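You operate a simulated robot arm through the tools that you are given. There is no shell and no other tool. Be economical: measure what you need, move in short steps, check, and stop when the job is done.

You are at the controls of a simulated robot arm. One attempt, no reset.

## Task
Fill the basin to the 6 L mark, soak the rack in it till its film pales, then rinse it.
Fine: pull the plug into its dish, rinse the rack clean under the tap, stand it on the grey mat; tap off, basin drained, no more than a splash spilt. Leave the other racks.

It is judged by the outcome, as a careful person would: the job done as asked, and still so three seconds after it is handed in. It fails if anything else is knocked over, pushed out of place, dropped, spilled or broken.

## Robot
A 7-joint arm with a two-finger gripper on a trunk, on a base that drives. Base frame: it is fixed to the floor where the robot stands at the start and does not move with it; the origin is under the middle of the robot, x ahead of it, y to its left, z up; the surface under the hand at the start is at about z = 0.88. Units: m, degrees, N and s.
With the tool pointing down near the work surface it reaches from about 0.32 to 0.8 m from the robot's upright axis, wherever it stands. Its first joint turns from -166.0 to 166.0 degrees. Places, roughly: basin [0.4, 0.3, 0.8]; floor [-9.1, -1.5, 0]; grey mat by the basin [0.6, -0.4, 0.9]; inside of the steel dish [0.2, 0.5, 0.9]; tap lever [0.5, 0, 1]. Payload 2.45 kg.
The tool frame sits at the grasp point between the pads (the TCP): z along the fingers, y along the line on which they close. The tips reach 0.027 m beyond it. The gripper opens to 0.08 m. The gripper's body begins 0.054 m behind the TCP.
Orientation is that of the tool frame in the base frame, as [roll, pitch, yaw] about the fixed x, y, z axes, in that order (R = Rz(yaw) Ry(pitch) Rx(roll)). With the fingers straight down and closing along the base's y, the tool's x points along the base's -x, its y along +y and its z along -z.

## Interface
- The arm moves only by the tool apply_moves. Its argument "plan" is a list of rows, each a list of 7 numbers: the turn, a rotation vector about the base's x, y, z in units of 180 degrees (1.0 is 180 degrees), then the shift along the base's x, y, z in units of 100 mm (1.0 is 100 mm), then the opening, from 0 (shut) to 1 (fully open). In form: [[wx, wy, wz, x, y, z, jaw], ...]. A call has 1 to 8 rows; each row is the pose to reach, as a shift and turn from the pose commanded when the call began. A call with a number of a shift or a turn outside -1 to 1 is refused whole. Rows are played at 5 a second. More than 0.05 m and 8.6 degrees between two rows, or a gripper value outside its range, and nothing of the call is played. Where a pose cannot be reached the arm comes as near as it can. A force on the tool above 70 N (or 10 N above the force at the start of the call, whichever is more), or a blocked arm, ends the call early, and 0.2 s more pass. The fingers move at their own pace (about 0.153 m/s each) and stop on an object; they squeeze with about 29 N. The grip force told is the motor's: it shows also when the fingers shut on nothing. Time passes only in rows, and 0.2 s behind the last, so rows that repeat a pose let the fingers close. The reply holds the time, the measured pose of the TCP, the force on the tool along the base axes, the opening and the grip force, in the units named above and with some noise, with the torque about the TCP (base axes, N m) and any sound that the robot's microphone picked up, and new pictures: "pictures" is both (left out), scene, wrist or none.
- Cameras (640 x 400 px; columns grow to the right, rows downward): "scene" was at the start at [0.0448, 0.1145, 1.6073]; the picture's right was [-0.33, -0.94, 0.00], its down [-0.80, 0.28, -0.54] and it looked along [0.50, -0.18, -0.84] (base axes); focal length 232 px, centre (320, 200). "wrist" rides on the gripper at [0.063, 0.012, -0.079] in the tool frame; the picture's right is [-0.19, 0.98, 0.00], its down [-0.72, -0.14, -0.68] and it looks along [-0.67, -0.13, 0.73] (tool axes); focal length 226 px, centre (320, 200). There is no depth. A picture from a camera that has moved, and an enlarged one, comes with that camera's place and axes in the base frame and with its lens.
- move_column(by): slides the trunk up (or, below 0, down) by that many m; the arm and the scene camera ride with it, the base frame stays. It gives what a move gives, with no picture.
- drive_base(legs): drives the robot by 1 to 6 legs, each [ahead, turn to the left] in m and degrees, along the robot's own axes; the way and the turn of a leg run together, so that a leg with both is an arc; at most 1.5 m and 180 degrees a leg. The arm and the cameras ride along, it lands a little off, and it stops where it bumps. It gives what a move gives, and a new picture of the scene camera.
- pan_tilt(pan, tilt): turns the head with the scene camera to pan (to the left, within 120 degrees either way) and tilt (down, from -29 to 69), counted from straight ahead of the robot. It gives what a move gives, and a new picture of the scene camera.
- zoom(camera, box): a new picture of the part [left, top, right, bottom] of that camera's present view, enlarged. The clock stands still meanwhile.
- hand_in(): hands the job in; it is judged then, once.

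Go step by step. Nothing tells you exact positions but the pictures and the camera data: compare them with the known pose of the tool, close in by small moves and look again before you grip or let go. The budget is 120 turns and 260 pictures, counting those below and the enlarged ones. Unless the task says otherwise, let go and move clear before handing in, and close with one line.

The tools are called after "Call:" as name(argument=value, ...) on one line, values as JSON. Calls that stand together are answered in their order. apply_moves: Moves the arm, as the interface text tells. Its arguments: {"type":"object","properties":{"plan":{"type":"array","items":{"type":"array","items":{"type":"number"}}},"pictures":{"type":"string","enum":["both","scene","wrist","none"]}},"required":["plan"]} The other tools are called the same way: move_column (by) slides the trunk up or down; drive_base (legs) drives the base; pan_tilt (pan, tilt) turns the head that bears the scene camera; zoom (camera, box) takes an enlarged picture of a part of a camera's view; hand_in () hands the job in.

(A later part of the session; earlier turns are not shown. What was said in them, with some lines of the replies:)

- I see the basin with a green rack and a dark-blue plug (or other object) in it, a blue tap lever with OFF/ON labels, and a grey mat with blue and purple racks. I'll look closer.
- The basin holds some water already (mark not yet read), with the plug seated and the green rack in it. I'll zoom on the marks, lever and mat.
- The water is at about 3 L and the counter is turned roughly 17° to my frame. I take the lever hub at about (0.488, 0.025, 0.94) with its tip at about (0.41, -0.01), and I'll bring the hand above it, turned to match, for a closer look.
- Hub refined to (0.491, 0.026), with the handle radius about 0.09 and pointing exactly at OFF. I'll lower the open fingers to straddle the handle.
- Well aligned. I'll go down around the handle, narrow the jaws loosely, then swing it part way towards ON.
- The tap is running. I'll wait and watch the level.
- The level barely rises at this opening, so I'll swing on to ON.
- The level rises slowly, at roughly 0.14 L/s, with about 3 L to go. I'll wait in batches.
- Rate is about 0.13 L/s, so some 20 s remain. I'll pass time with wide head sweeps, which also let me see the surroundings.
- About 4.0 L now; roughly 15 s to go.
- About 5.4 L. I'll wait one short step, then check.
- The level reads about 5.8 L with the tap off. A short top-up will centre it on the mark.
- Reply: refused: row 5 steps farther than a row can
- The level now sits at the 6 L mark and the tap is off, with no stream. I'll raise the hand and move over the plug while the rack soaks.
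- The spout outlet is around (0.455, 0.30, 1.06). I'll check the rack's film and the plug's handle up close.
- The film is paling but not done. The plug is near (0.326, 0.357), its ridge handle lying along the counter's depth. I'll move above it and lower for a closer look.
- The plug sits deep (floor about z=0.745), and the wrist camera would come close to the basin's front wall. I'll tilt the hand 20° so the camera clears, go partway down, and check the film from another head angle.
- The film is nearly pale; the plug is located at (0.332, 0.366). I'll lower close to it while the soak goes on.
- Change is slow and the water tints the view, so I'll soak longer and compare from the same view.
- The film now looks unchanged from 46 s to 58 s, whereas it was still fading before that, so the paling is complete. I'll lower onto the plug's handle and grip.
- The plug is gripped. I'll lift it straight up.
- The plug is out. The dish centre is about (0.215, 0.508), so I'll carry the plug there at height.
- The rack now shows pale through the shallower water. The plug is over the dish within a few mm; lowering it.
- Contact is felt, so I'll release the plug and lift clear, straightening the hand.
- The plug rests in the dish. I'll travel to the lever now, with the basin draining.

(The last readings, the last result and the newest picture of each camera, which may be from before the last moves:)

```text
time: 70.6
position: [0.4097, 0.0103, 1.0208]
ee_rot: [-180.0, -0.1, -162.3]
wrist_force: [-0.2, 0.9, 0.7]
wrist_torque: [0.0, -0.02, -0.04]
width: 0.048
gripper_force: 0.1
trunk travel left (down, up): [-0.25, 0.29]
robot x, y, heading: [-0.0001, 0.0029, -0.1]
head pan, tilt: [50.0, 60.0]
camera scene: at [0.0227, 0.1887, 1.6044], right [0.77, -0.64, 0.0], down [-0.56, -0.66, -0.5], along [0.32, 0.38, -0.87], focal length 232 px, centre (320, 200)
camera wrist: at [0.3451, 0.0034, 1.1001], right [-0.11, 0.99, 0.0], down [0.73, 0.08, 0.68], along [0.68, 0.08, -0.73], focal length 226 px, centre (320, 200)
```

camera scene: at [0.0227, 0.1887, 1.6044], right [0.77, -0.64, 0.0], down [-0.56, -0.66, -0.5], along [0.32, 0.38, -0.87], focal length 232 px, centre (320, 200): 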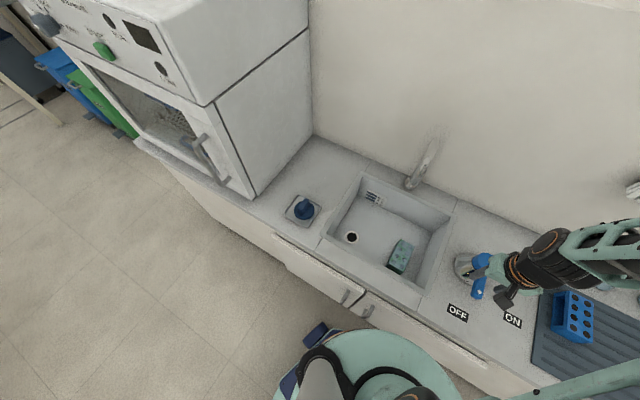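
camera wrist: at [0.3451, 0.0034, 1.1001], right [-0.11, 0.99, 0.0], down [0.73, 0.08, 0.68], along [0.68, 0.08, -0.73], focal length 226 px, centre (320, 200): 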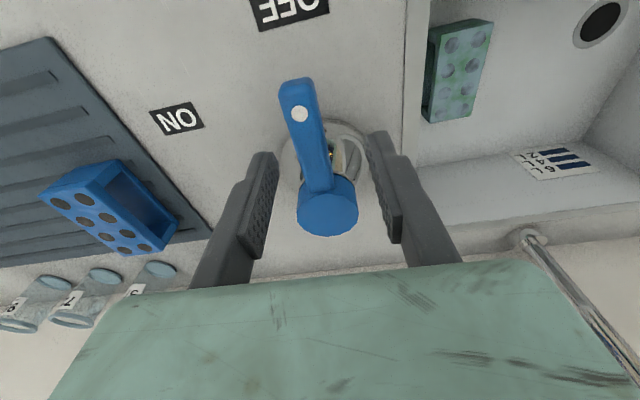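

The basin is drained and the film is pale. Now I'll straddle the lever again and open the tap for rinsing.

Call:
apply_moves(plan=[[0, 0, 0, -0.005, -0.1, 0, 0.6], [0, 0, 0, -0.005, -0.1, -0.4, 0.6], [0, 0, 0, -0.005, -0.1, -0.68, 0.6], [0, 0, 0, -0.005, -0.1, -0.68, 0.4], [0, 0, 0, -0.005, -0.1, -0.68, 0.4]], pictures="wrist")

Call:
apply_moves(plan=[[0, 0, 0.044, 0.046, -0.116, 0, 0.4], [0, 0, 0.089, 0.107, -0.226, 0, 0.4], [0, 0, 0.133, 0.184, -0.325, 0, 0.4], [0, 0, 0.178, 0.274, -0.413, 0, 0.4], [0, 0, 0.222, 0.374, -0.488, 0, 0.4], [0, 0, 0.267, 0.485, -0.548, 0, 0.4]])

Call:
zoom(camera="scene", box=[340, 140, 470, 290])

```text
time: 71.8
position: [0.4078, -0.0005, 0.9533]
ee_rot: [180.0, -0.1, -162.5]
wrist_force: [0.2, 0.5, -1.2]
wrist_torque: [0.0, -0.02, 0.01]
width: 0.0318
gripper_force: 0.1
trunk travel left (down, up): [-0.25, 0.29]
robot x, y, heading: [-0.0004, 0.0003, -0.1]
head pan, tilt: [50.0, 60.0]
camera wrist: at [0.3444, -0.0077, 1.0321], right [-0.11, 0.99, 0.0], down [0.73, 0.08, 0.68], along [0.68, 0.08, -0.73], focal length 226 px, centre (320, 200)
```

wrist: 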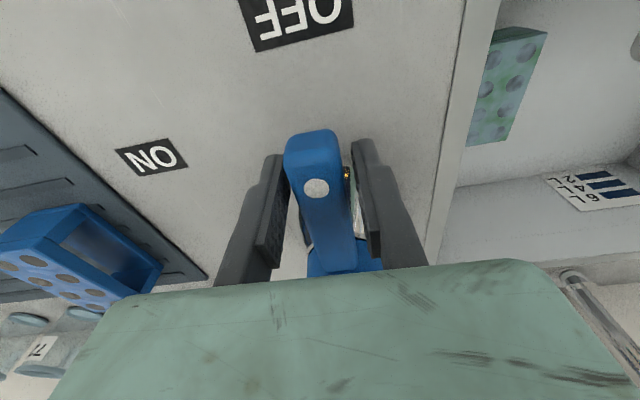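

```text
time: 73.2
position: [0.4581, -0.0556, 0.9531]
ee_rot: [-180.0, 0.0, -114.2]
wrist_force: [-0.3, 0.3, -0.6]
wrist_torque: [0.02, 0.01, 0.0]
width: 0.032
gripper_force: 0.1
trunk travel left (down, up): [-0.25, 0.29]
robot x, y, heading: [-0.0028, 0.0027, -0.1]
head pan, tilt: [50.0, 60.0]
camera scene: at [0.0225, 0.1883, 1.6046], right [0.77, -0.64, 0.0], down [-0.56, -0.66, -0.5], along [0.32, 0.38, -0.87], focal length 232 px, centre (320, 200)
camera wrist: at [0.4202, -0.1076, 1.0321], right [-0.82, 0.58, 0.0], down [0.42, 0.6, 0.68], along [0.39, 0.56, -0.73], focal length 226 px, centre (320, 200)
```

scene: 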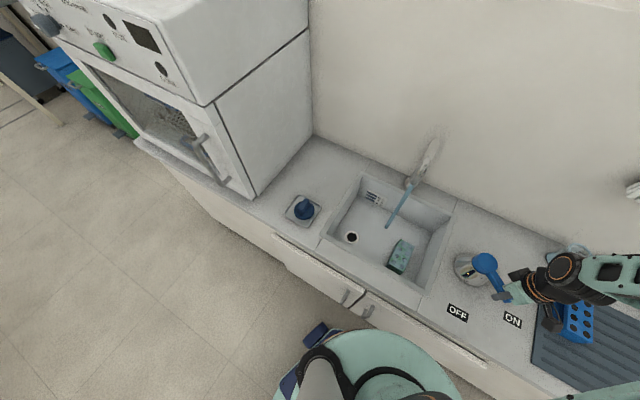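
wrist: 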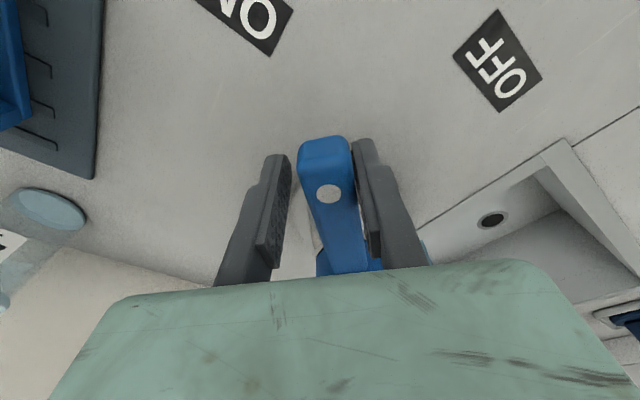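

```text
2.67 times, centred on (405, 215) of scene
camera zoom: at [0.0225, 0.1883, 1.6046], right [0.77, -0.64, 0.0], down [-0.56, -0.66, -0.5], along [0.32, 0.38, -0.87], focal length 619 px, centre (93, 160)
```

zoom: 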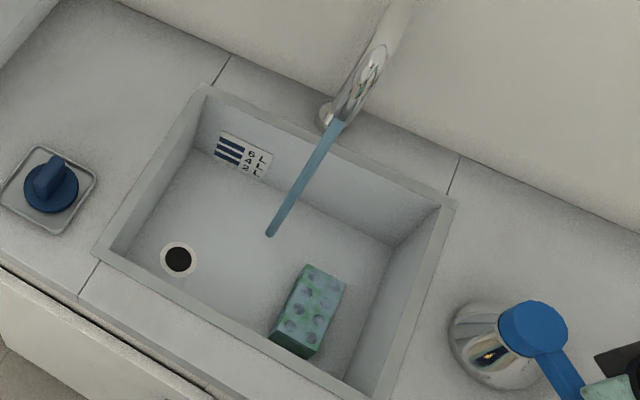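

The stream falls at about (0.457, 0.297), and the rack lies along the counter's depth, centred near (0.396, 0.186). I'll leave the tap on with the drain open and go above the rack.

Call:
apply_moves(plan=[[0, 0, 0, 0, 0, 0, 0.6], [0, 0, 0, 0, 0, 0.4, 0.6], [0, 0, 0, 0, 0, 0.8, 0.8], [0, 0, 0, 0, 0, 1.0, 1]], pictures="none")

Call:
apply_moves(plan=[[0, 0, -0.045, -0.12, 0.17, 0, 1], [0, 0, -0.09, -0.24, 0.34, 0, 1], [0, 0, -0.135, -0.36, 0.5, 0, 1], [0, 0, -0.18, -0.48, 0.67, 0, 1], [0, 0, -0.225, -0.6, 0.84, 0, 1], [0, 0, -0.268, -0.7, 1.0, 0, 1]], pictures="none")

Call:
apply_moves(plan=[[0, 0, 0, 0, 0.35, -0.1, 1], [0, 0, 0, 0, 0.7, -0.2, 1], [0, 0, 0, 0, 1.0, -0.3, 1], [0, 0, 0, 0, 1.0, -0.3, 1]])

Call:
zoom(camera="wrist", box=[200, 0, 440, 150])

```text
time: 74.2
position: [0.4576, -0.0556, 1.0528]
ee_rot: [179.9, 0.0, -114.3]
wrist_force: [-0.4, 0.1, 0.4]
wrist_torque: [-0.01, 0.01, 0.0]
width: 0.0801
gripper_force: 0.1
trunk travel left (down, up): [-0.25, 0.29]
robot x, y, heading: [0.0002, -0.0008, 0.1]
head pan, tilt: [50.0, 60.0]
```

```text
time: 75.6
position: [0.3866, 0.0447, 1.054]
ee_rot: [-180.0, 0.1, -162.8]
wrist_force: [0.3, -0.1, -0.4]
wrist_torque: [0.01, -0.02, -0.01]
width: 0.08
gripper_force: 0.1
trunk travel left (down, up): [-0.25, 0.29]
robot x, y, heading: [-0.0025, -0.0004, 0.0]
head pan, tilt: [50.0, 60.0]
```

```text
time: 76.6
position: [0.3872, 0.1445, 1.0217]
ee_rot: [180.0, 0.0, -162.6]
wrist_force: [-0.1, -0.5, 0.7]
wrist_torque: [-0.01, -0.01, 0.0]
width: 0.08
gripper_force: 0.1
trunk travel left (down, up): [-0.25, 0.29]
robot x, y, heading: [-0.0005, 0.0002, 0.1]
head pan, tilt: [50.0, 60.0]
camera scene: at [0.0223, 0.189, 1.6045], right [0.77, -0.64, 0.0], down [-0.56, -0.66, -0.5], along [0.32, 0.38, -0.87], focal length 232 px, centre (320, 200)
camera wrist: at [0.3233, 0.1372, 1.102], right [-0.11, 0.99, 0.0], down [0.73, 0.08, 0.68], along [0.68, 0.07, -0.73], focal length 226 px, centre (320, 200)
```

scene: 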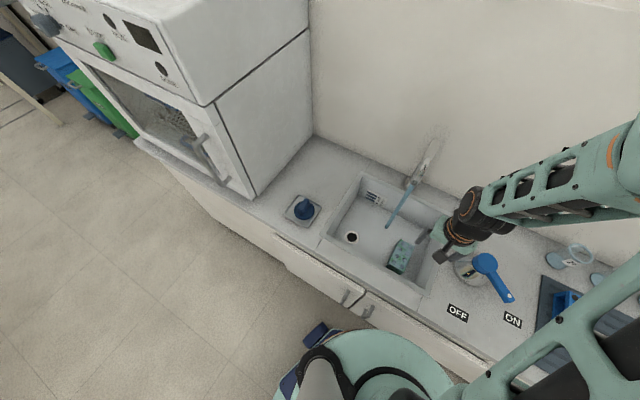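
wrist: 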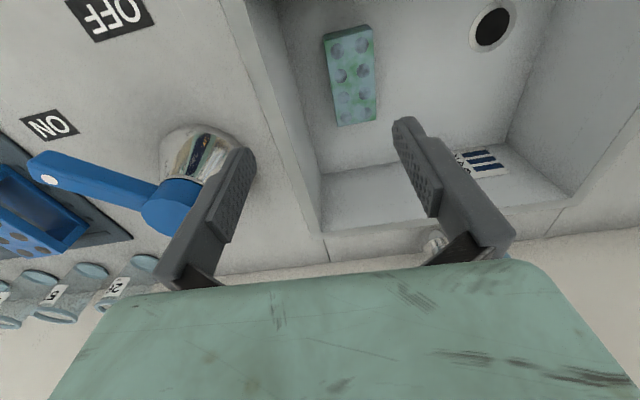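

```text
2.67 times, centred on (320, 75) of wrist
camera zoom: at [0.3233, 0.1372, 1.102], right [-0.11, 0.99, 0.0], down [0.73, 0.08, 0.68], along [0.68, 0.07, -0.73], focal length 603 px, centre (320, 533)
```

zoom: 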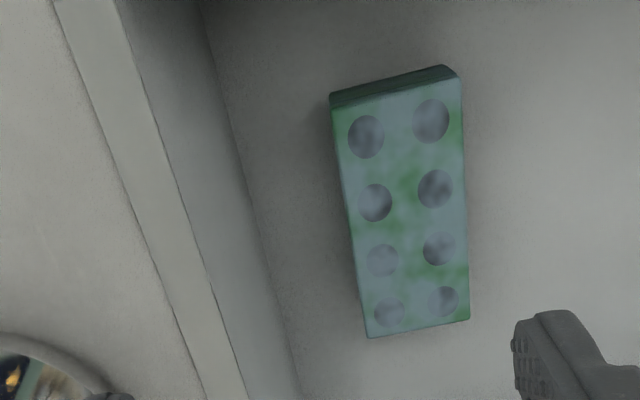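

The rack is 52 x 103 mm and aligned with the hand, its centre about (0.404, 0.186). I'll go down over it and check before gripping.

Call:
apply_moves(plan=[[0, 0, 0, 0.06, 0.2, 0, 1], [0, 0, 0, 0.12, 0.4, -0.2, 1], [0, 0, 0, 0.12, 0.4, -0.6, 1], [0, 0, 0, 0.12, 0.4, -1.0, 1], [0, 0, 0, 0.12, 0.4, -1.0, 1]], pictures="none")

Call:
apply_moves(plan=[[0, 0, 0, 0, 0, -0.4, 1], [0, 0, 0, 0, 0, -0.8, 1], [0, 0, 0, 0, 0, -0.8, 1]])

```text
time: 77.8
position: [0.3995, 0.1828, 0.9233]
ee_rot: [180.0, 0.0, -162.5]
wrist_force: [0.4, 0.1, -0.4]
wrist_torque: [-0.01, 0.04, 0.01]
width: 0.0801
gripper_force: 0.2
trunk travel left (down, up): [-0.25, 0.29]
robot x, y, heading: [-0.0015, 0.0039, 0.1]
head pan, tilt: [50.0, 60.0]
```

```text
time: 78.6
position: [0.4008, 0.1867, 0.843]
ee_rot: [-180.0, 0.0, -162.7]
wrist_force: [-0.4, 0.1, -0.3]
wrist_torque: [0.01, -0.01, -0.02]
width: 0.0801
gripper_force: 0.1
trunk travel left (down, up): [-0.25, 0.29]
robot x, y, heading: [-0.0017, 0.0011, -0.2]
head pan, tilt: [50.0, 60.0]
camera scene: at [0.0223, 0.1888, 1.6046], right [0.77, -0.64, 0.0], down [-0.56, -0.66, -0.5], along [0.32, 0.38, -0.87], focal length 232 px, centre (320, 200)
camera wrist: at [0.3364, 0.18, 0.9232], right [-0.11, 0.99, 0.0], down [0.73, 0.08, 0.68], along [0.68, 0.07, -0.73], focal length 226 px, centre (320, 200)
```

scene: 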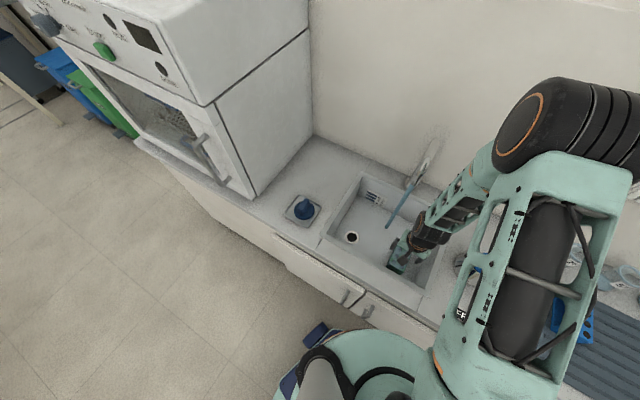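
wrist: 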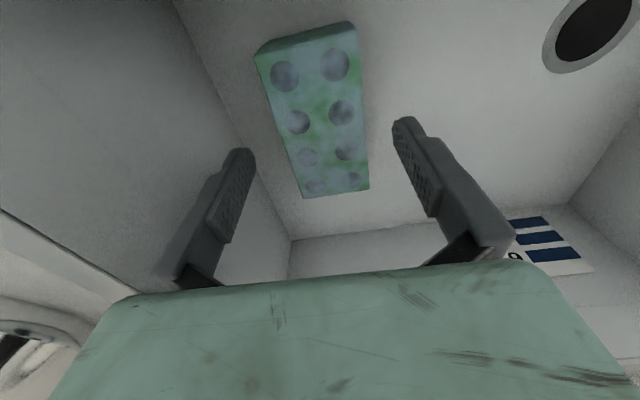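

Alignment is good: the rack top is at z≈0.784, centred between the fingers. Down and grip.

Call:
apply_moves(plan=[[0, 0, 0, 0, 0, -0.3, 1], [0, 0, 0, 0, 0, -0.55, 1], [0, 0, 0, 0, 0, -0.64, 1], [0, 0, 0, 0, 0, -0.64, 0], [0, 0, 0, 0, 0, -0.64, 0], [0, 0, 0, 0, 0, -0.64, 0]], pictures="wrist")

```text
time: 80.0
position: [0.3995, 0.185, 0.7775]
ee_rot: [-180.0, 0.0, -162.6]
wrist_force: [-0.2, 0.3, -1.0]
wrist_torque: [-0.01, -0.01, 0.01]
width: 0.0572
gripper_force: 29.4
trunk travel left (down, up): [-0.25, 0.29]
robot x, y, heading: [0.0027, 0.0005, 0.0]
head pan, tilt: [50.0, 60.0]
camera wrist: at [0.3353, 0.1788, 0.8575], right [-0.11, 0.99, 0.0], down [0.73, 0.08, 0.68], along [0.68, 0.07, -0.73], focal length 226 px, centre (320, 200)
```

wrist: 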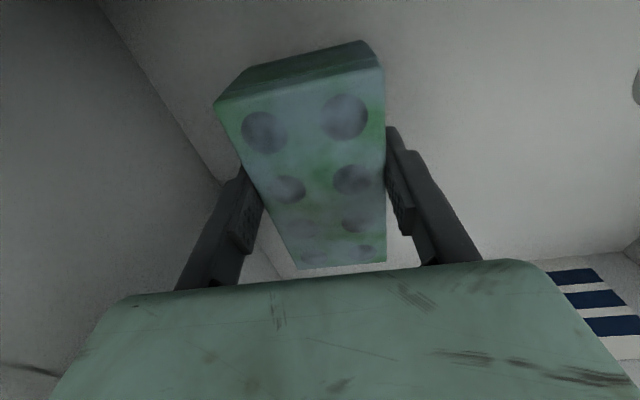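

Gripped at 57 mm. I'll lift slightly, move towards the stream, and tilt the hand away from the spout before sliding the rack's far end under the water.

Call:
apply_moves(plan=[[0, 0, 0, 0, 0, 0.3, 0], [0, 0, 0, 0, 0.1, 0.55, 0], [0, 0, 0, 0, 0.4, 0.55, 0], [0.012, -0.038, 0, -0.02, 0.6, 0.55, 0], [0.024, -0.076, 0, -0.04, 0.8, 0.55, 0], [0.033, -0.106, 0, -0.04, 0.9, 0.55, 0]])

Call:
zoom(camera="scene", box=[340, 140, 470, 290])

```text
time: 81.4
position: [0.394, 0.2752, 0.8339]
ee_rot: [-180.0, 20.0, -162.6]
wrist_force: [0.5, 0.8, -1.8]
wrist_torque: [-0.01, 0.04, 0.03]
width: 0.0571
gripper_force: 28.5
trunk travel left (down, up): [-0.25, 0.29]
robot x, y, heading: [-0.0001, -0.0003, 0.2]
head pan, tilt: [50.0, 60.0]
camera scene: at [0.0223, 0.1894, 1.6044], right [0.77, -0.64, 0.0], down [-0.56, -0.66, -0.5], along [0.32, 0.38, -0.87], focal length 232 px, centre (320, 200)
camera wrist: at [0.3078, 0.2619, 0.8862], right [-0.12, 0.99, 0.07], down [0.46, 0.0, 0.89], along [0.88, 0.14, -0.46], focal length 226 px, centre (320, 200)
```

scene: 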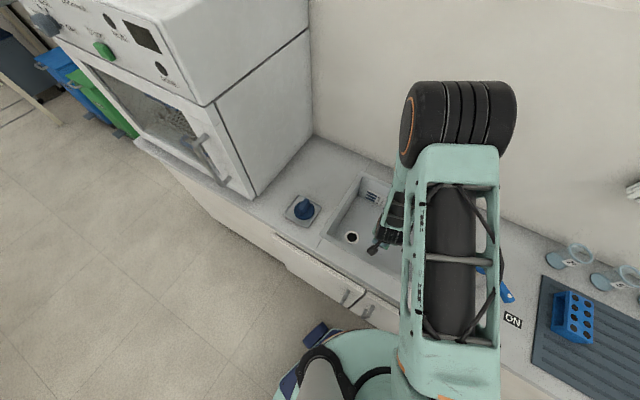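
wrist: 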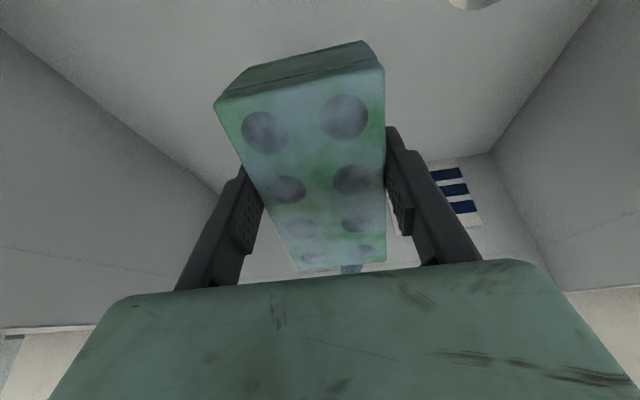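

```text
2.67 times, centred on (405, 215) of scene
camera zoom: at [0.0223, 0.1894, 1.6044], right [0.77, -0.64, 0.0], down [-0.56, -0.66, -0.5], along [0.32, 0.38, -0.87], focal length 619 px, centre (93, 160)
```

zoom: 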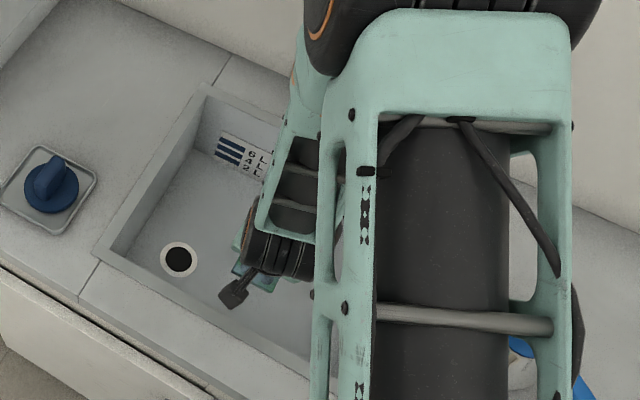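

Call:
apply_moves(plan=[[0, 0, 0, 0.1, 0.03, 0, 0], [0, 0, 0, 0.2, 0.06, 0, 0], [0, 0, 0, 0.26, 0.08, 0, 0], [0, 0, 0, 0.26, 0.08, 0, 0], [0, 0, 0, 0.26, 0.08, 0, 0]], pictures="wrist")

Call:
pan_tilt(pan=75, tilt=50)

```text
time: 82.6
position: [0.4214, 0.2845, 0.8322]
ee_rot: [-179.9, 20.0, -162.4]
wrist_force: [-0.7, -0.7, -1.5]
wrist_torque: [-0.03, -0.01, 0.01]
width: 0.0572
gripper_force: 29.0
trunk travel left (down, up): [-0.25, 0.29]
robot x, y, heading: [-0.0002, 0.0006, -0.1]
head pan, tilt: [50.0, 60.0]
camera wrist: at [0.3345, 0.2707, 0.8862], right [-0.12, 0.99, 0.06], down [0.46, 0.0, 0.89], along [0.88, 0.14, -0.46], focal length 226 px, centre (320, 200)
```

wrist: 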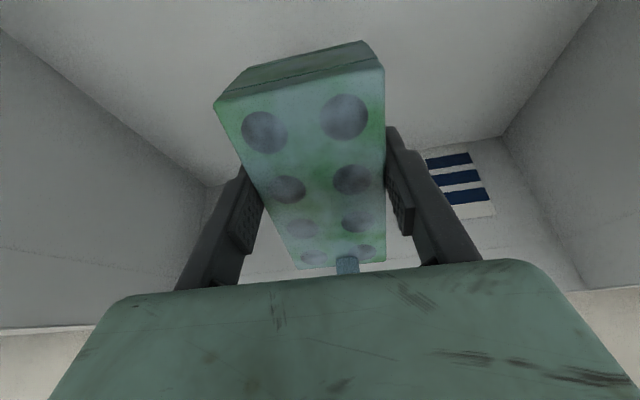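

```text
time: 83.5
position: [0.4214, 0.2836, 0.8328]
ee_rot: [-179.8, 20.0, -162.4]
wrist_force: [-0.3, 0.9, -0.7]
wrist_torque: [-0.05, 0.01, 0.01]
width: 0.0573
gripper_force: 28.7
trunk travel left (down, up): [-0.25, 0.29]
robot x, y, heading: [0.0013, -0.006, 0.1]
head pan, tilt: [75.0, 50.0]
camera scene: at [-0.0005, 0.2122, 1.617], right [0.97, -0.26, 0.0], down [-0.2, -0.74, -0.64], along [0.17, 0.62, -0.77], focal length 232 px, centre (320, 200)
```

scene: 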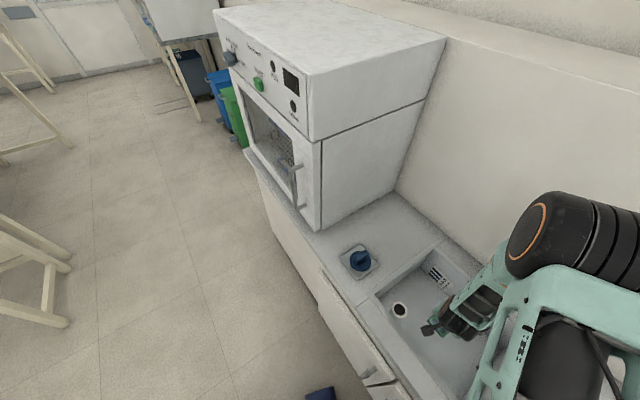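

The stream is just touching the far end. I'll push 18 mm further under and sway side to side.

Call:
apply_moves(plan=[[0, 0, 0, 0.09, 0.03, 0, 0], [0, 0, 0, 0.17, 0.055, 0, 0], [0, 0, 0, 0.14, 0.15, 0, 0], [0, 0, 0, 0.14, 0.15, 0, 0], [0, 0, 0, 0.17, 0.055, 0, 0], [0, 0, 0, 0.2, -0.04, 0, 0], [0, 0, 0, 0.2, -0.04, 0, 0], [0, 0, 0, 0.17, 0.055, 0, 0]])

```text
time: 85.3
position: [0.4372, 0.2905, 0.8308]
ee_rot: [-179.9, 20.0, -162.5]
wrist_force: [-0.4, 0.3, -1.0]
wrist_torque: [0.02, 0.04, 0.0]
width: 0.0574
gripper_force: 28.7
trunk travel left (down, up): [-0.25, 0.29]
robot x, y, heading: [0.0015, -0.0021, -0.1]
head pan, tilt: [75.0, 50.0]
camera scene: at [-0.0006, 0.2122, 1.617], right [0.97, -0.26, 0.0], down [-0.2, -0.74, -0.64], along [0.17, 0.62, -0.77], focal length 232 px, centre (320, 200)
camera wrist: at [0.351, 0.2757, 0.8855], right [-0.12, 0.99, 0.06], down [0.46, 0.0, 0.89], along [0.88, 0.14, -0.46], focal length 226 px, centre (320, 200)
```

scene: 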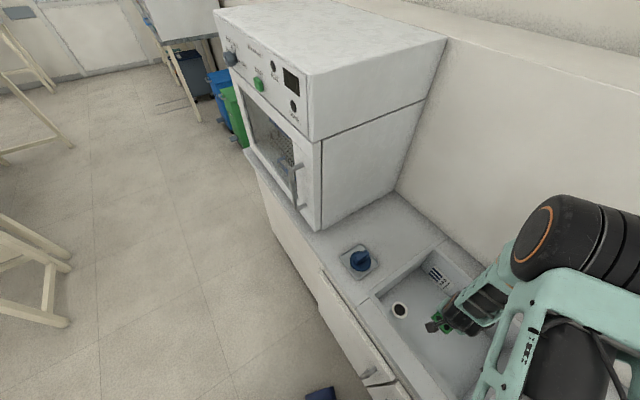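
wrist: 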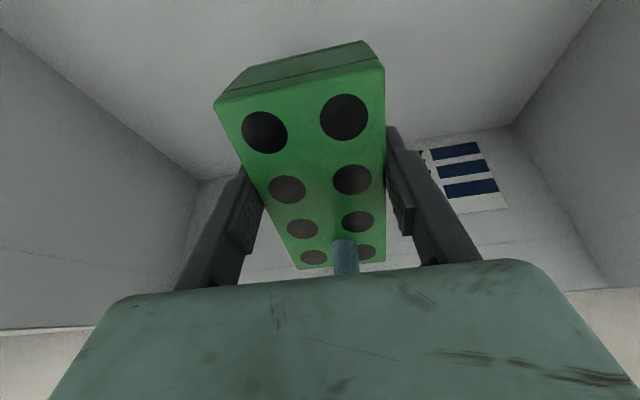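

The rack is now clean bright green with clear dark holes. I'll rinse a moment longer, draw back from the stream, straighten, and let it drip over the basin.

Call:
apply_moves(plan=[[0, 0, 0, 0.03, -0.09, 0, 0], [0, 0, 0, -0.03, 0.09, 0, 0], [0, 0, 0, 0, 0, 0, 0], [0, 0, 0, -0.22, -0.07, 0, 0], [0, 0, 0, -0.44, -0.14, 0, 0], [-0.012, 0.038, 0, -0.44, -0.14, 0.1, 0], [-0.024, 0.076, 0, -0.44, -0.14, 0.2, 0], [-0.033, 0.106, 0, -0.44, -0.14, 0.3, 0]], pictures="wrist")

Call:
pan_tilt(pan=-45, tilt=50)

```text
time: 87.1
position: [0.3955, 0.2747, 0.8629]
ee_rot: [180.0, -0.1, -162.5]
wrist_force: [0.3, 0.7, -0.2]
wrist_torque: [0.03, -0.01, 0.03]
width: 0.0572
gripper_force: 28.8
trunk travel left (down, up): [-0.25, 0.29]
robot x, y, heading: [0.0004, -0.0, -0.1]
head pan, tilt: [75.0, 50.0]
camera wrist: at [0.3306, 0.2678, 0.9427], right [-0.11, 0.99, 0.0], down [0.73, 0.08, 0.68], along [0.68, 0.07, -0.73], focal length 226 px, centre (320, 200)
```

wrist: 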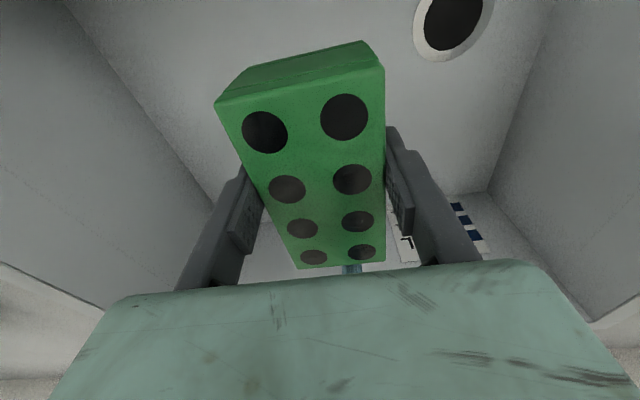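

```text
time: 89.1
position: [0.3948, 0.2751, 0.8616]
ee_rot: [180.0, 0.0, -162.5]
wrist_force: [-0.8, -0.2, -1.6]
wrist_torque: [0.01, 0.0, -0.01]
width: 0.0572
gripper_force: 29.6
trunk travel left (down, up): [-0.25, 0.29]
robot x, y, heading: [0.0034, 0.0001, -0.0]
head pan, tilt: [-45.0, 50.0]
camera scene: at [0.034, 0.0834, 1.6171], right [-0.71, -0.71, 0.0], down [-0.54, 0.54, -0.64], along [0.45, -0.45, -0.77], focal length 232 px, centre (320, 200)
```

scene: 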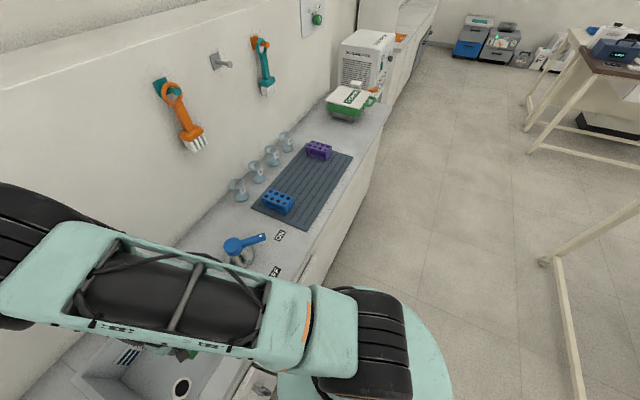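

A clear view: the mat's middle, about (0.57, -0.38), is free between the blue and purple racks. I'll move aside from the spout, lift, and carry the rack over.

Call:
apply_moves(plan=[[0, 0, 0, -0.05, -0.3, 0, 0], [0, 0, 0, -0.1, -0.6, 0, 0], [0, 0, 0, -0.1, -0.6, 0, 0], [0, 0, 0, -0.1, -0.6, 0, 0], [0, 0, 0, -0.1, -0.6, 0.4, 0], [0, 0, 0, -0.1, -0.6, 0.8, 0], [0, 0, 0, -0.1, -0.6, 1.0, 0]], pictures="none")

Call:
apply_moves(plan=[[0, 0, 0, 0, 0, 0.4, 0], [0, 0, 0, 0, 0, 0.8, 0], [0, 0, 0, 0, 0, 1.0, 0], [0, 0, 0, 0, 0, 1.0, 0], [0, 0, 0, 0.1, -0.45, 1.0, 0], [0, 0, 0, 0.2, -0.9, 1.0, 0], [0, 0, 0, 0.22, -1.0, 1.0, 0]], pictures="none")

Call:
apply_moves(plan=[[0, 0, 0, 0.15, -0.45, 0, 0], [0, 0, 0, 0.3, -0.9, 0, 0], [0, 0, 0, 0.32, -1.0, 0, 0]], pictures="none")

Call:
apply_moves(plan=[[0, 0, 0, 0.15, -0.45, 0, 0], [0, 0, 0, 0.3, -0.9, 0, 0], [0, 0, 0, 0.32, -1.0, 0, 0]], pictures="wrist")

```text
time: 90.7
position: [0.3838, 0.2132, 0.9612]
ee_rot: [-179.9, -0.1, -162.6]
wrist_force: [-0.1, 0.7, -1.4]
wrist_torque: [-0.01, 0.02, 0.03]
width: 0.0574
gripper_force: 29.0
trunk travel left (down, up): [-0.25, 0.29]
robot x, y, heading: [0.002, 0.0012, 0.0]
head pan, tilt: [-45.0, 50.0]
```

```text
time: 92.3
position: [0.4048, 0.1159, 1.0615]
ee_rot: [179.9, 0.0, -162.5]
wrist_force: [-0.7, -0.2, -1.5]
wrist_torque: [-0.04, 0.0, 0.02]
width: 0.0572
gripper_force: 28.7
trunk travel left (down, up): [-0.25, 0.29]
robot x, y, heading: [-0.0012, -0.0019, 0.2]
head pan, tilt: [-45.0, 50.0]
```

```text
time: 93.1
position: [0.4382, 0.0131, 1.0652]
ee_rot: [-180.0, -0.1, -162.5]
wrist_force: [0.0, -0.2, -1.2]
wrist_torque: [-0.03, -0.01, -0.01]
width: 0.0571
gripper_force: 28.5
trunk travel left (down, up): [-0.25, 0.29]
robot x, y, heading: [0.0023, 0.001, -0.1]
head pan, tilt: [-45.0, 50.0]
```

```text
time: 93.9
position: [0.4694, -0.0856, 1.0622]
ee_rot: [180.0, 0.0, -162.6]
wrist_force: [0.4, 0.4, -1.1]
wrist_torque: [-0.03, 0.0, -0.04]
width: 0.0573
gripper_force: 28.5
trunk travel left (down, up): [-0.25, 0.29]
robot x, y, heading: [-0.0004, -0.0007, 0.0]
head pan, tilt: [-45.0, 50.0]
camera wrist: at [0.4052, -0.0927, 1.1427], right [-0.11, 0.99, 0.0], down [0.73, 0.08, 0.68], along [0.68, 0.08, -0.73], focal length 226 px, centre (320, 200)
```

wrist: 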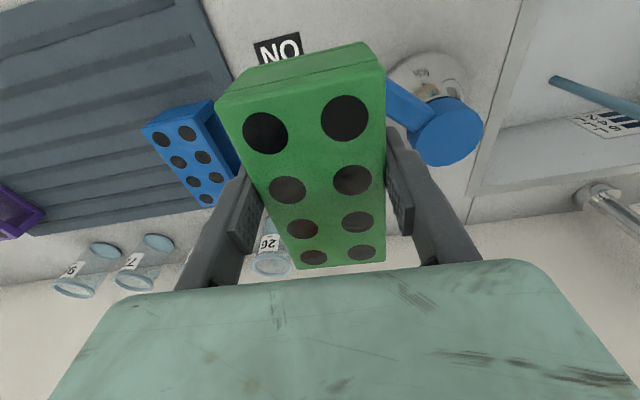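

Call:
apply_moves(plan=[[0, 0, 0, 0.15, -0.45, 0, 0], [0, 0, 0, 0.3, -0.9, 0, 0], [0, 0, 0, 0.32, -1.0, 0, 0]], pictures="none")

Call:
apply_moves(plan=[[0, 0, 0, 0.15, -0.45, 0, 0], [0, 0, 0, 0.3, -0.9, 0, 0], [0, 0, 0, 0.31, -1.0, 0, 0]], pictures="none")

Call:
apply_moves(plan=[[0, 0, 0, 0.15, -0.45, 0, 0], [0, 0, 0, 0.3, -0.9, -0.1, 0], [0, 0, 0, 0.3, -0.98, -0.4, 0], [0, 0, 0, 0.3, -0.98, -0.4, 0]])

```text
time: 94.7
position: [0.5013, -0.1876, 1.0627]
ee_rot: [180.0, 0.0, -162.5]
wrist_force: [0.5, -0.3, -0.6]
wrist_torque: [-0.01, 0.03, 0.0]
width: 0.0574
gripper_force: 29.4
trunk travel left (down, up): [-0.25, 0.29]
robot x, y, heading: [-0.0019, 0.0012, 0.0]
head pan, tilt: [-45.0, 50.0]
```

```text
time: 95.5
position: [0.5326, -0.2863, 1.0627]
ee_rot: [-180.0, 0.1, -162.4]
wrist_force: [0.8, -0.3, -0.6]
wrist_torque: [-0.03, -0.02, 0.02]
width: 0.0573
gripper_force: 28.4
trunk travel left (down, up): [-0.25, 0.29]
robot x, y, heading: [-0.005, 0.0029, 0.2]
head pan, tilt: [-45.0, 50.0]
```

```text
time: 96.5
position: [0.563, -0.3841, 1.0226]
ee_rot: [-180.0, -0.1, -162.5]
wrist_force: [-0.1, 0.2, -0.2]
wrist_torque: [-0.03, 0.05, 0.02]
width: 0.0571
gripper_force: 29.2
trunk travel left (down, up): [-0.25, 0.29]
robot x, y, heading: [-0.0019, 0.0022, 0.0]
head pan, tilt: [-45.0, 50.0]
camera scene: at [0.034, 0.0829, 1.6171], right [-0.71, -0.71, 0.0], down [-0.54, 0.54, -0.64], along [0.45, -0.45, -0.77], focal length 232 px, centre (320, 200)
camera wrist: at [0.4984, -0.39, 1.1027], right [-0.11, 0.99, 0.0], down [0.73, 0.08, 0.68], along [0.68, 0.07, -0.73], focal length 226 px, centre (320, 200)
```

scene: 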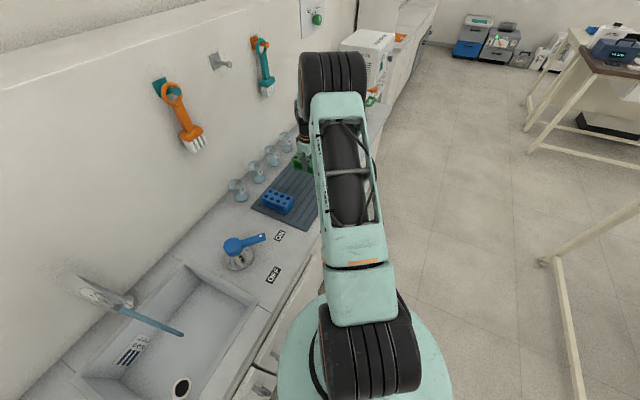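
wrist: 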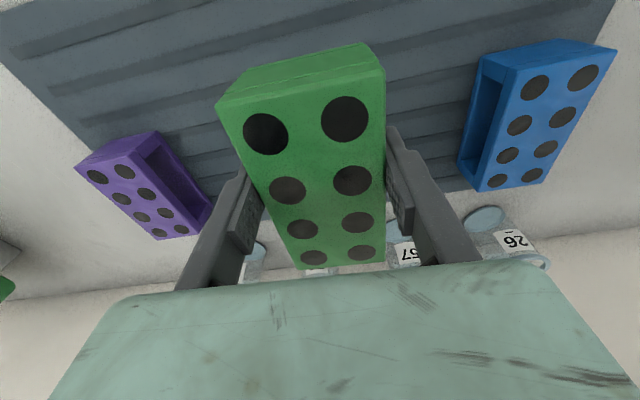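

The rack is over the clear middle of the mat, so I'll lower until it touches.

Call:
apply_moves(plan=[[0, 0, 0, 0, 0, -0.4, 0], [0, 0, 0, 0, 0, -0.75, 0], [0, 0, 0, 0, 0, -0.88, 0], [0, 0, 0, 0, 0, -0.94, 0]], pictures="wrist")

```text
time: 97.5
position: [0.5638, -0.3832, 0.9334]
ee_rot: [-179.7, 0.1, -162.6]
wrist_force: [-3.3, 3.3, 28.4]
wrist_torque: [-0.04, 0.58, 0.01]
width: 0.0576
gripper_force: 28.7
trunk travel left (down, up): [-0.25, 0.29]
robot x, y, heading: [0.0017, 0.0015, -0.1]
head pan, tilt: [-45.0, 50.0]
camera wrist: at [0.4984, -0.3898, 1.0126], right [-0.11, 0.99, 0.0], down [0.72, 0.08, 0.69], along [0.68, 0.07, -0.73], focal length 226 px, centre (320, 200)
```

wrist: 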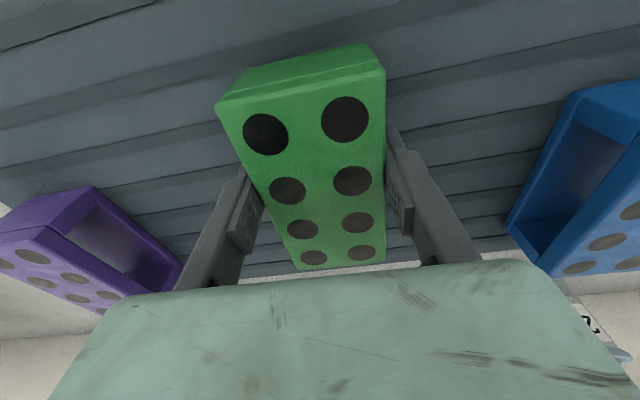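

Contact at about z=0.933. I'll ease off the pressure and release.

Call:
apply_moves(plan=[[0, 0, 0, 0, 0, 0.03, 0], [0, 0, 0, 0, 0, 0.03, 0]], pictures="none")

Call:
apply_moves(plan=[[0, 0, 0, 0, 0, 0, 0.85], [0, 0, 0, 0, 0, 0, 0.95], [0, 0, 0, 0, 0, 0, 0.95], [0, 0, 0, 0, 0, 0.3, 0.95], [0, 0, 0, 0, 0, 0.7, 0.95], [0, 0, 0, 0, 0, 1.0, 0.95]])

```text
time: 98.1
position: [0.5634, -0.3837, 0.9323]
ee_rot: [-179.9, 0.0, -162.6]
wrist_force: [3.5, -2.3, 18.0]
wrist_torque: [-0.17, -0.67, -0.02]
width: 0.0571
gripper_force: 29.0
trunk travel left (down, up): [-0.25, 0.29]
robot x, y, heading: [-0.002, -0.0031, 0.3]
head pan, tilt: [-45.0, 50.0]
```

```text
time: 99.5
position: [0.5632, -0.3826, 1.0326]
ee_rot: [179.9, -0.1, -162.4]
wrist_force: [0.4, 1.1, 0.4]
wrist_torque: [0.0, 0.01, 0.0]
width: 0.0759
gripper_force: 0.0
trunk travel left (down, up): [-0.25, 0.29]
robot x, y, heading: [-0.0026, -0.0008, 0.1]
head pan, tilt: [-45.0, 50.0]
camera scene: at [0.0336, 0.0831, 1.6171], right [-0.71, -0.71, 0.0], down [-0.54, 0.54, -0.64], along [0.45, -0.45, -0.77], focal length 232 px, centre (320, 200)
camera wrist: at [0.4988, -0.3892, 1.1121], right [-0.11, 0.99, 0.0], down [0.73, 0.08, 0.68], along [0.68, 0.07, -0.73], focal length 226 px, centre (320, 200)
```

scene: 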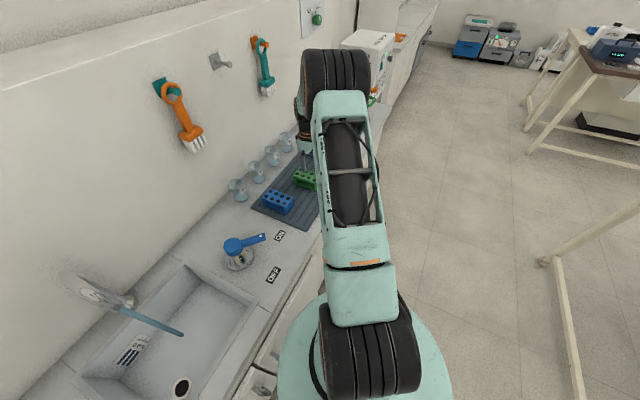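
wrist: 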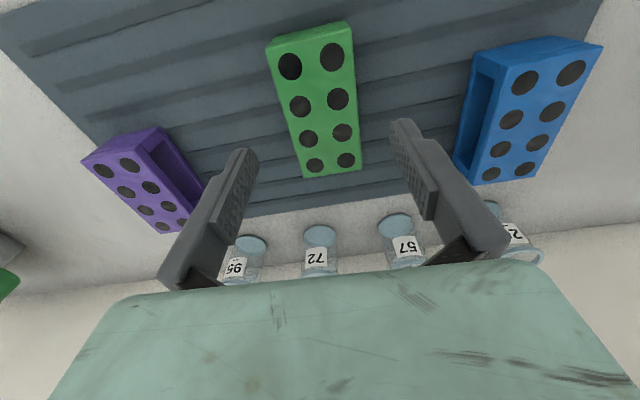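

The rack stands on the mat. Now back to the lever, approaching in the pose I left it, to shut the tap.

Call:
apply_moves(plan=[[0, 0, 0, 0, 0, 0.3, 0.95], [0, 0, 0.045, -0.05, 0.16, 0.3, 0.8], [0, 0, 0.09, -0.1, 0.33, 0.3, 0.6], [0, 0, 0.135, -0.16, 0.5, 0.3, 0.6], [0, 0, 0.18, -0.22, 0.67, 0.3, 0.6], [0, 0, 0.225, -0.27, 0.84, 0.3, 0.6], [0, 0, 0.268, -0.32, 1.0, 0.3, 0.6]], pictures="none")

Call:
apply_moves(plan=[[0, 0, 0, -0.15, 0.45, 0, 0.6], [0, 0, 0, -0.3, 0.9, 0, 0.6], [0, 0, 0, -0.32, 1.0, 0, 0.6]], pictures="none")

Call:
apply_moves(plan=[[0, 0, 0, -0.15, 0.45, 0, 0.6], [0, 0, 0, -0.3, 0.9, 0, 0.6], [0, 0, 0, -0.32, 1.0, 0, 0.6]], pictures="none")

Call:
apply_moves(plan=[[0, 0, 0, -0.09, 0.27, 0, 0.6], [0, 0, 0, -0.09, 0.27, -0.4, 0.6], [0, 0, 0, -0.09, 0.27, -0.4, 0.6]], pictures="wrist")

```text
time: 101.1
position: [0.5306, -0.282, 1.0621]
ee_rot: [180.0, 0.1, -114.2]
wrist_force: [0.1, -0.6, -0.8]
wrist_torque: [0.0, -0.01, 0.01]
width: 0.0479
gripper_force: 0.1
trunk travel left (down, up): [-0.25, 0.29]
robot x, y, heading: [0.0004, -0.0001, 0.0]
head pan, tilt: [-45.0, 50.0]
```

```text
time: 101.9
position: [0.4981, -0.1835, 1.0612]
ee_rot: [180.0, 0.0, -114.2]
wrist_force: [0.1, 0.1, 0.2]
wrist_torque: [0.0, -0.01, -0.01]
width: 0.0482
gripper_force: 0.1
trunk travel left (down, up): [-0.25, 0.29]
robot x, y, heading: [-0.0017, -0.0027, 0.1]
head pan, tilt: [-45.0, 50.0]
```

```text
time: 102.7
position: [0.4667, -0.084, 1.0617]
ee_rot: [180.0, 0.0, -114.3]
wrist_force: [0.1, -0.1, -0.2]
wrist_torque: [0.01, -0.03, -0.02]
width: 0.0478
gripper_force: 0.1
trunk travel left (down, up): [-0.25, 0.29]
robot x, y, heading: [0.0007, 0.0008, 0.0]
head pan, tilt: [-45.0, 50.0]
```

```text
time: 103.5
position: [0.4574, -0.0571, 1.0211]
ee_rot: [-180.0, 0.0, -114.3]
wrist_force: [1.0, 0.1, -0.5]
wrist_torque: [0.0, 0.04, -0.02]
width: 0.0482
gripper_force: 0.0
trunk travel left (down, up): [-0.25, 0.29]
robot x, y, heading: [-0.004, -0.0, 0.0]
head pan, tilt: [-45.0, 50.0]
camera wrist: at [0.4206, -0.1087, 1.1022], right [-0.81, 0.58, 0.0], down [0.42, 0.6, 0.68], along [0.4, 0.56, -0.73], focal length 226 px, centre (320, 200)
```

wrist: 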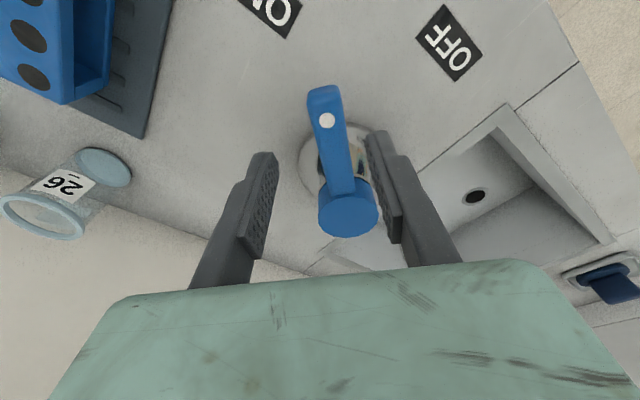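

Aligned; down, then swing the lever back to OFF.

Call:
apply_moves(plan=[[0, 0, 0, 0, 0.01, -0.35, 0.6], [0, 0, 0, 0, 0.01, -0.68, 0.6], [0, 0, 0, 0, 0.01, -0.68, 0.4], [0, 0, 0, 0, 0.01, -0.68, 0.4]], pictures="none")

Call:
apply_moves(plan=[[0, 0, -0.047, -0.117, 0.064, 0, 0.4], [0, 0, -0.094, -0.223, 0.145, 0, 0.4], [0, 0, -0.141, -0.316, 0.24, 0, 0.4], [0, 0, -0.188, -0.394, 0.349, 0, 0.4], [0, 0, -0.235, -0.455, 0.467, 0, 0.4], [0, 0, -0.282, -0.498, 0.594, 0, 0.4]])

```text
time: 104.5
position: [0.4583, -0.0546, 0.9566]
ee_rot: [-179.9, 0.0, -114.3]
wrist_force: [-0.4, -0.6, 1.0]
wrist_torque: [0.0, -0.02, -0.03]
width: 0.0322
gripper_force: 0.0
trunk travel left (down, up): [-0.25, 0.29]
robot x, y, heading: [-0.0026, -0.0003, 0.1]
head pan, tilt: [-45.0, 50.0]
```

```text
time: 105.9
position: [0.4091, 0.0034, 0.9557]
ee_rot: [-180.0, 0.0, -165.2]
wrist_force: [0.2, 0.1, 0.2]
wrist_torque: [-0.01, -0.01, 0.0]
width: 0.0321
gripper_force: 0.0
trunk travel left (down, up): [-0.25, 0.29]
robot x, y, heading: [0.0009, 0.0009, -0.2]
head pan, tilt: [-45.0, 50.0]
camera scene: at [0.0339, 0.0833, 1.6171], right [-0.71, -0.71, 0.0], down [-0.54, 0.54, -0.64], along [0.45, -0.45, -0.77], focal length 232 px, centre (320, 200)
camera wrist: at [0.3443, 0.0, 1.0353], right [-0.06, 1.0, 0.0], down [0.73, 0.05, 0.68], along [0.68, 0.04, -0.73], focal length 226 px, centre (320, 200)
```

scene: 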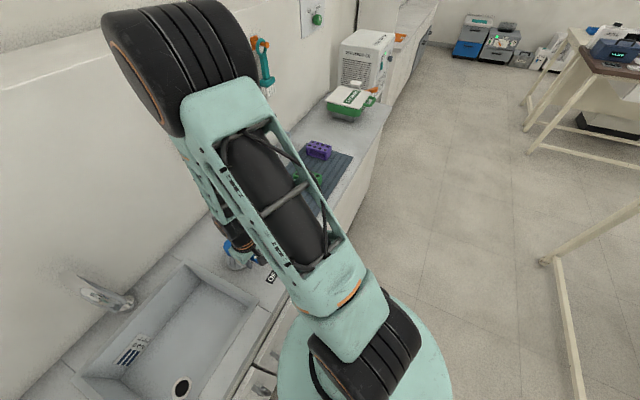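
wrist: 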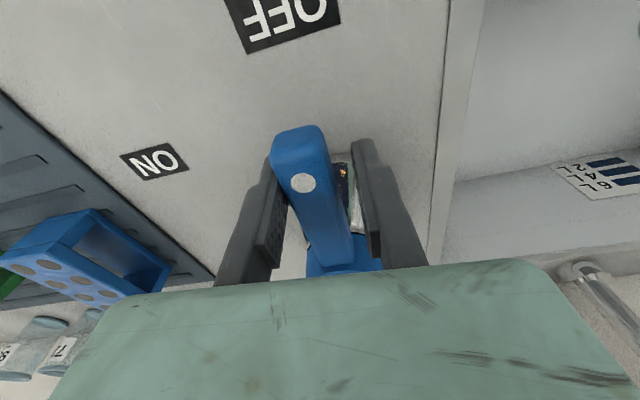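

The stream has stopped and the lever is at OFF. I'll open, lift clear, and check the whole scene.

Call:
apply_moves(plan=[[0, 0, 0, 0, 0, 0, 0.6], [0, 0, 0.01, -0.01, -0.03, 0, 0.6], [0, 0, 0.01, -0.01, -0.03, 0.4, 0.6], [0, 0, 0.01, -0.01, -0.03, 0.8, 0.6], [0, 0, 0.01, -0.01, -0.03, 1.0, 0.6]], pictures="wrist")

Call:
pan_tilt(pan=40, tilt=55)

Call:
zoom(camera="scene", box=[240, 160, 480, 310])

```text
time: 107.1
position: [0.4055, 0.0013, 1.0555]
ee_rot: [180.0, -0.1, -163.4]
wrist_force: [0.2, 0.1, -0.5]
wrist_torque: [-0.03, 0.02, 0.0]
width: 0.048
gripper_force: 0.0
trunk travel left (down, up): [-0.25, 0.29]
robot x, y, heading: [-0.0015, 0.0026, 0.1]
head pan, tilt: [-45.0, 50.0]
camera wrist: at [0.3417, -0.0047, 1.1349], right [-0.1, 1.0, 0.0], down [0.73, 0.07, 0.68], along [0.68, 0.07, -0.73], focal length 226 px, centre (320, 200)
```

wrist: 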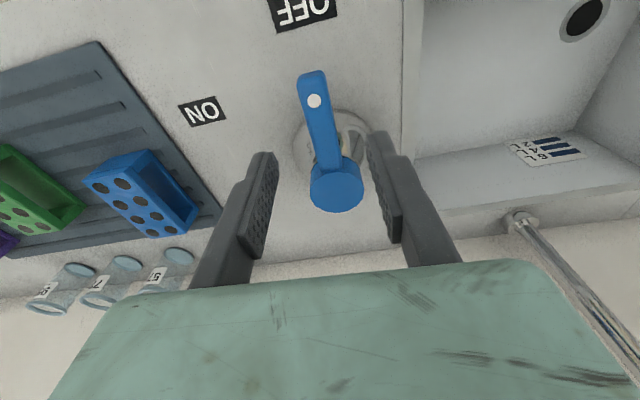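

```text
time: 108.7
position: [0.4065, 0.0015, 1.0549]
ee_rot: [180.0, 0.0, -163.4]
wrist_force: [-0.4, -0.1, -0.7]
wrist_torque: [-0.01, 0.01, -0.01]
width: 0.0482
gripper_force: 0.1
trunk travel left (down, up): [-0.25, 0.29]
robot x, y, heading: [0.0002, 0.0029, -0.2]
head pan, tilt: [40.0, 55.0]
camera scene: at [0.0347, 0.1839, 1.6106], right [0.64, -0.77, 0.0], down [-0.63, -0.53, -0.57], along [0.44, 0.37, -0.82], focal length 232 px, centre (320, 200)
```

scene: 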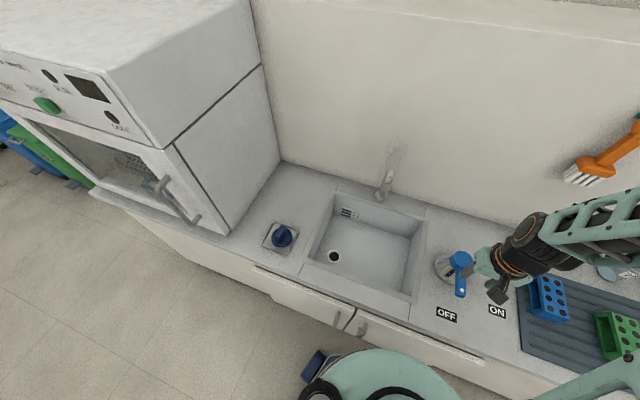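

```text
2.67 times, centred on (360, 235) of scene
camera zoom: at [0.0347, 0.1839, 1.6106], right [0.64, -0.77, 0.0], down [-0.63, -0.53, -0.57], along [0.44, 0.37, -0.82], focal length 619 px, centre (213, 107)
```

zoom: 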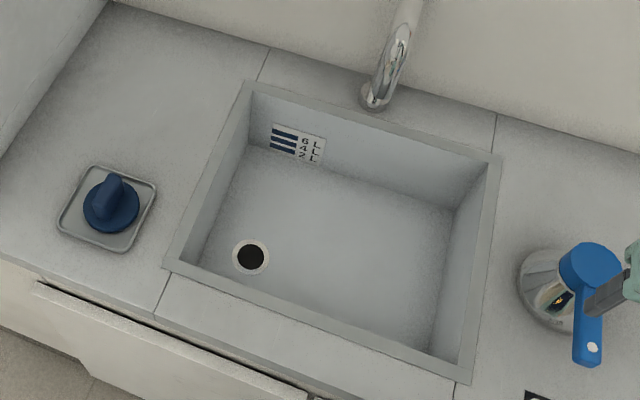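

The basin is empty, the tap is off, the plug is in its dish, and the clean green rack stands on the mat with the other racks untouched. The hand is clear, so I'm handing in.

Call:
hand_in()

```text
The job is handed in.
```

The green rack was soaked at about the 6 L mark until its film paled, then rinsed clean and stood on the grey mat. The plug is in its dish, the tap is off, the basin is drained and the other racks were left alone; I saw no water spilt.
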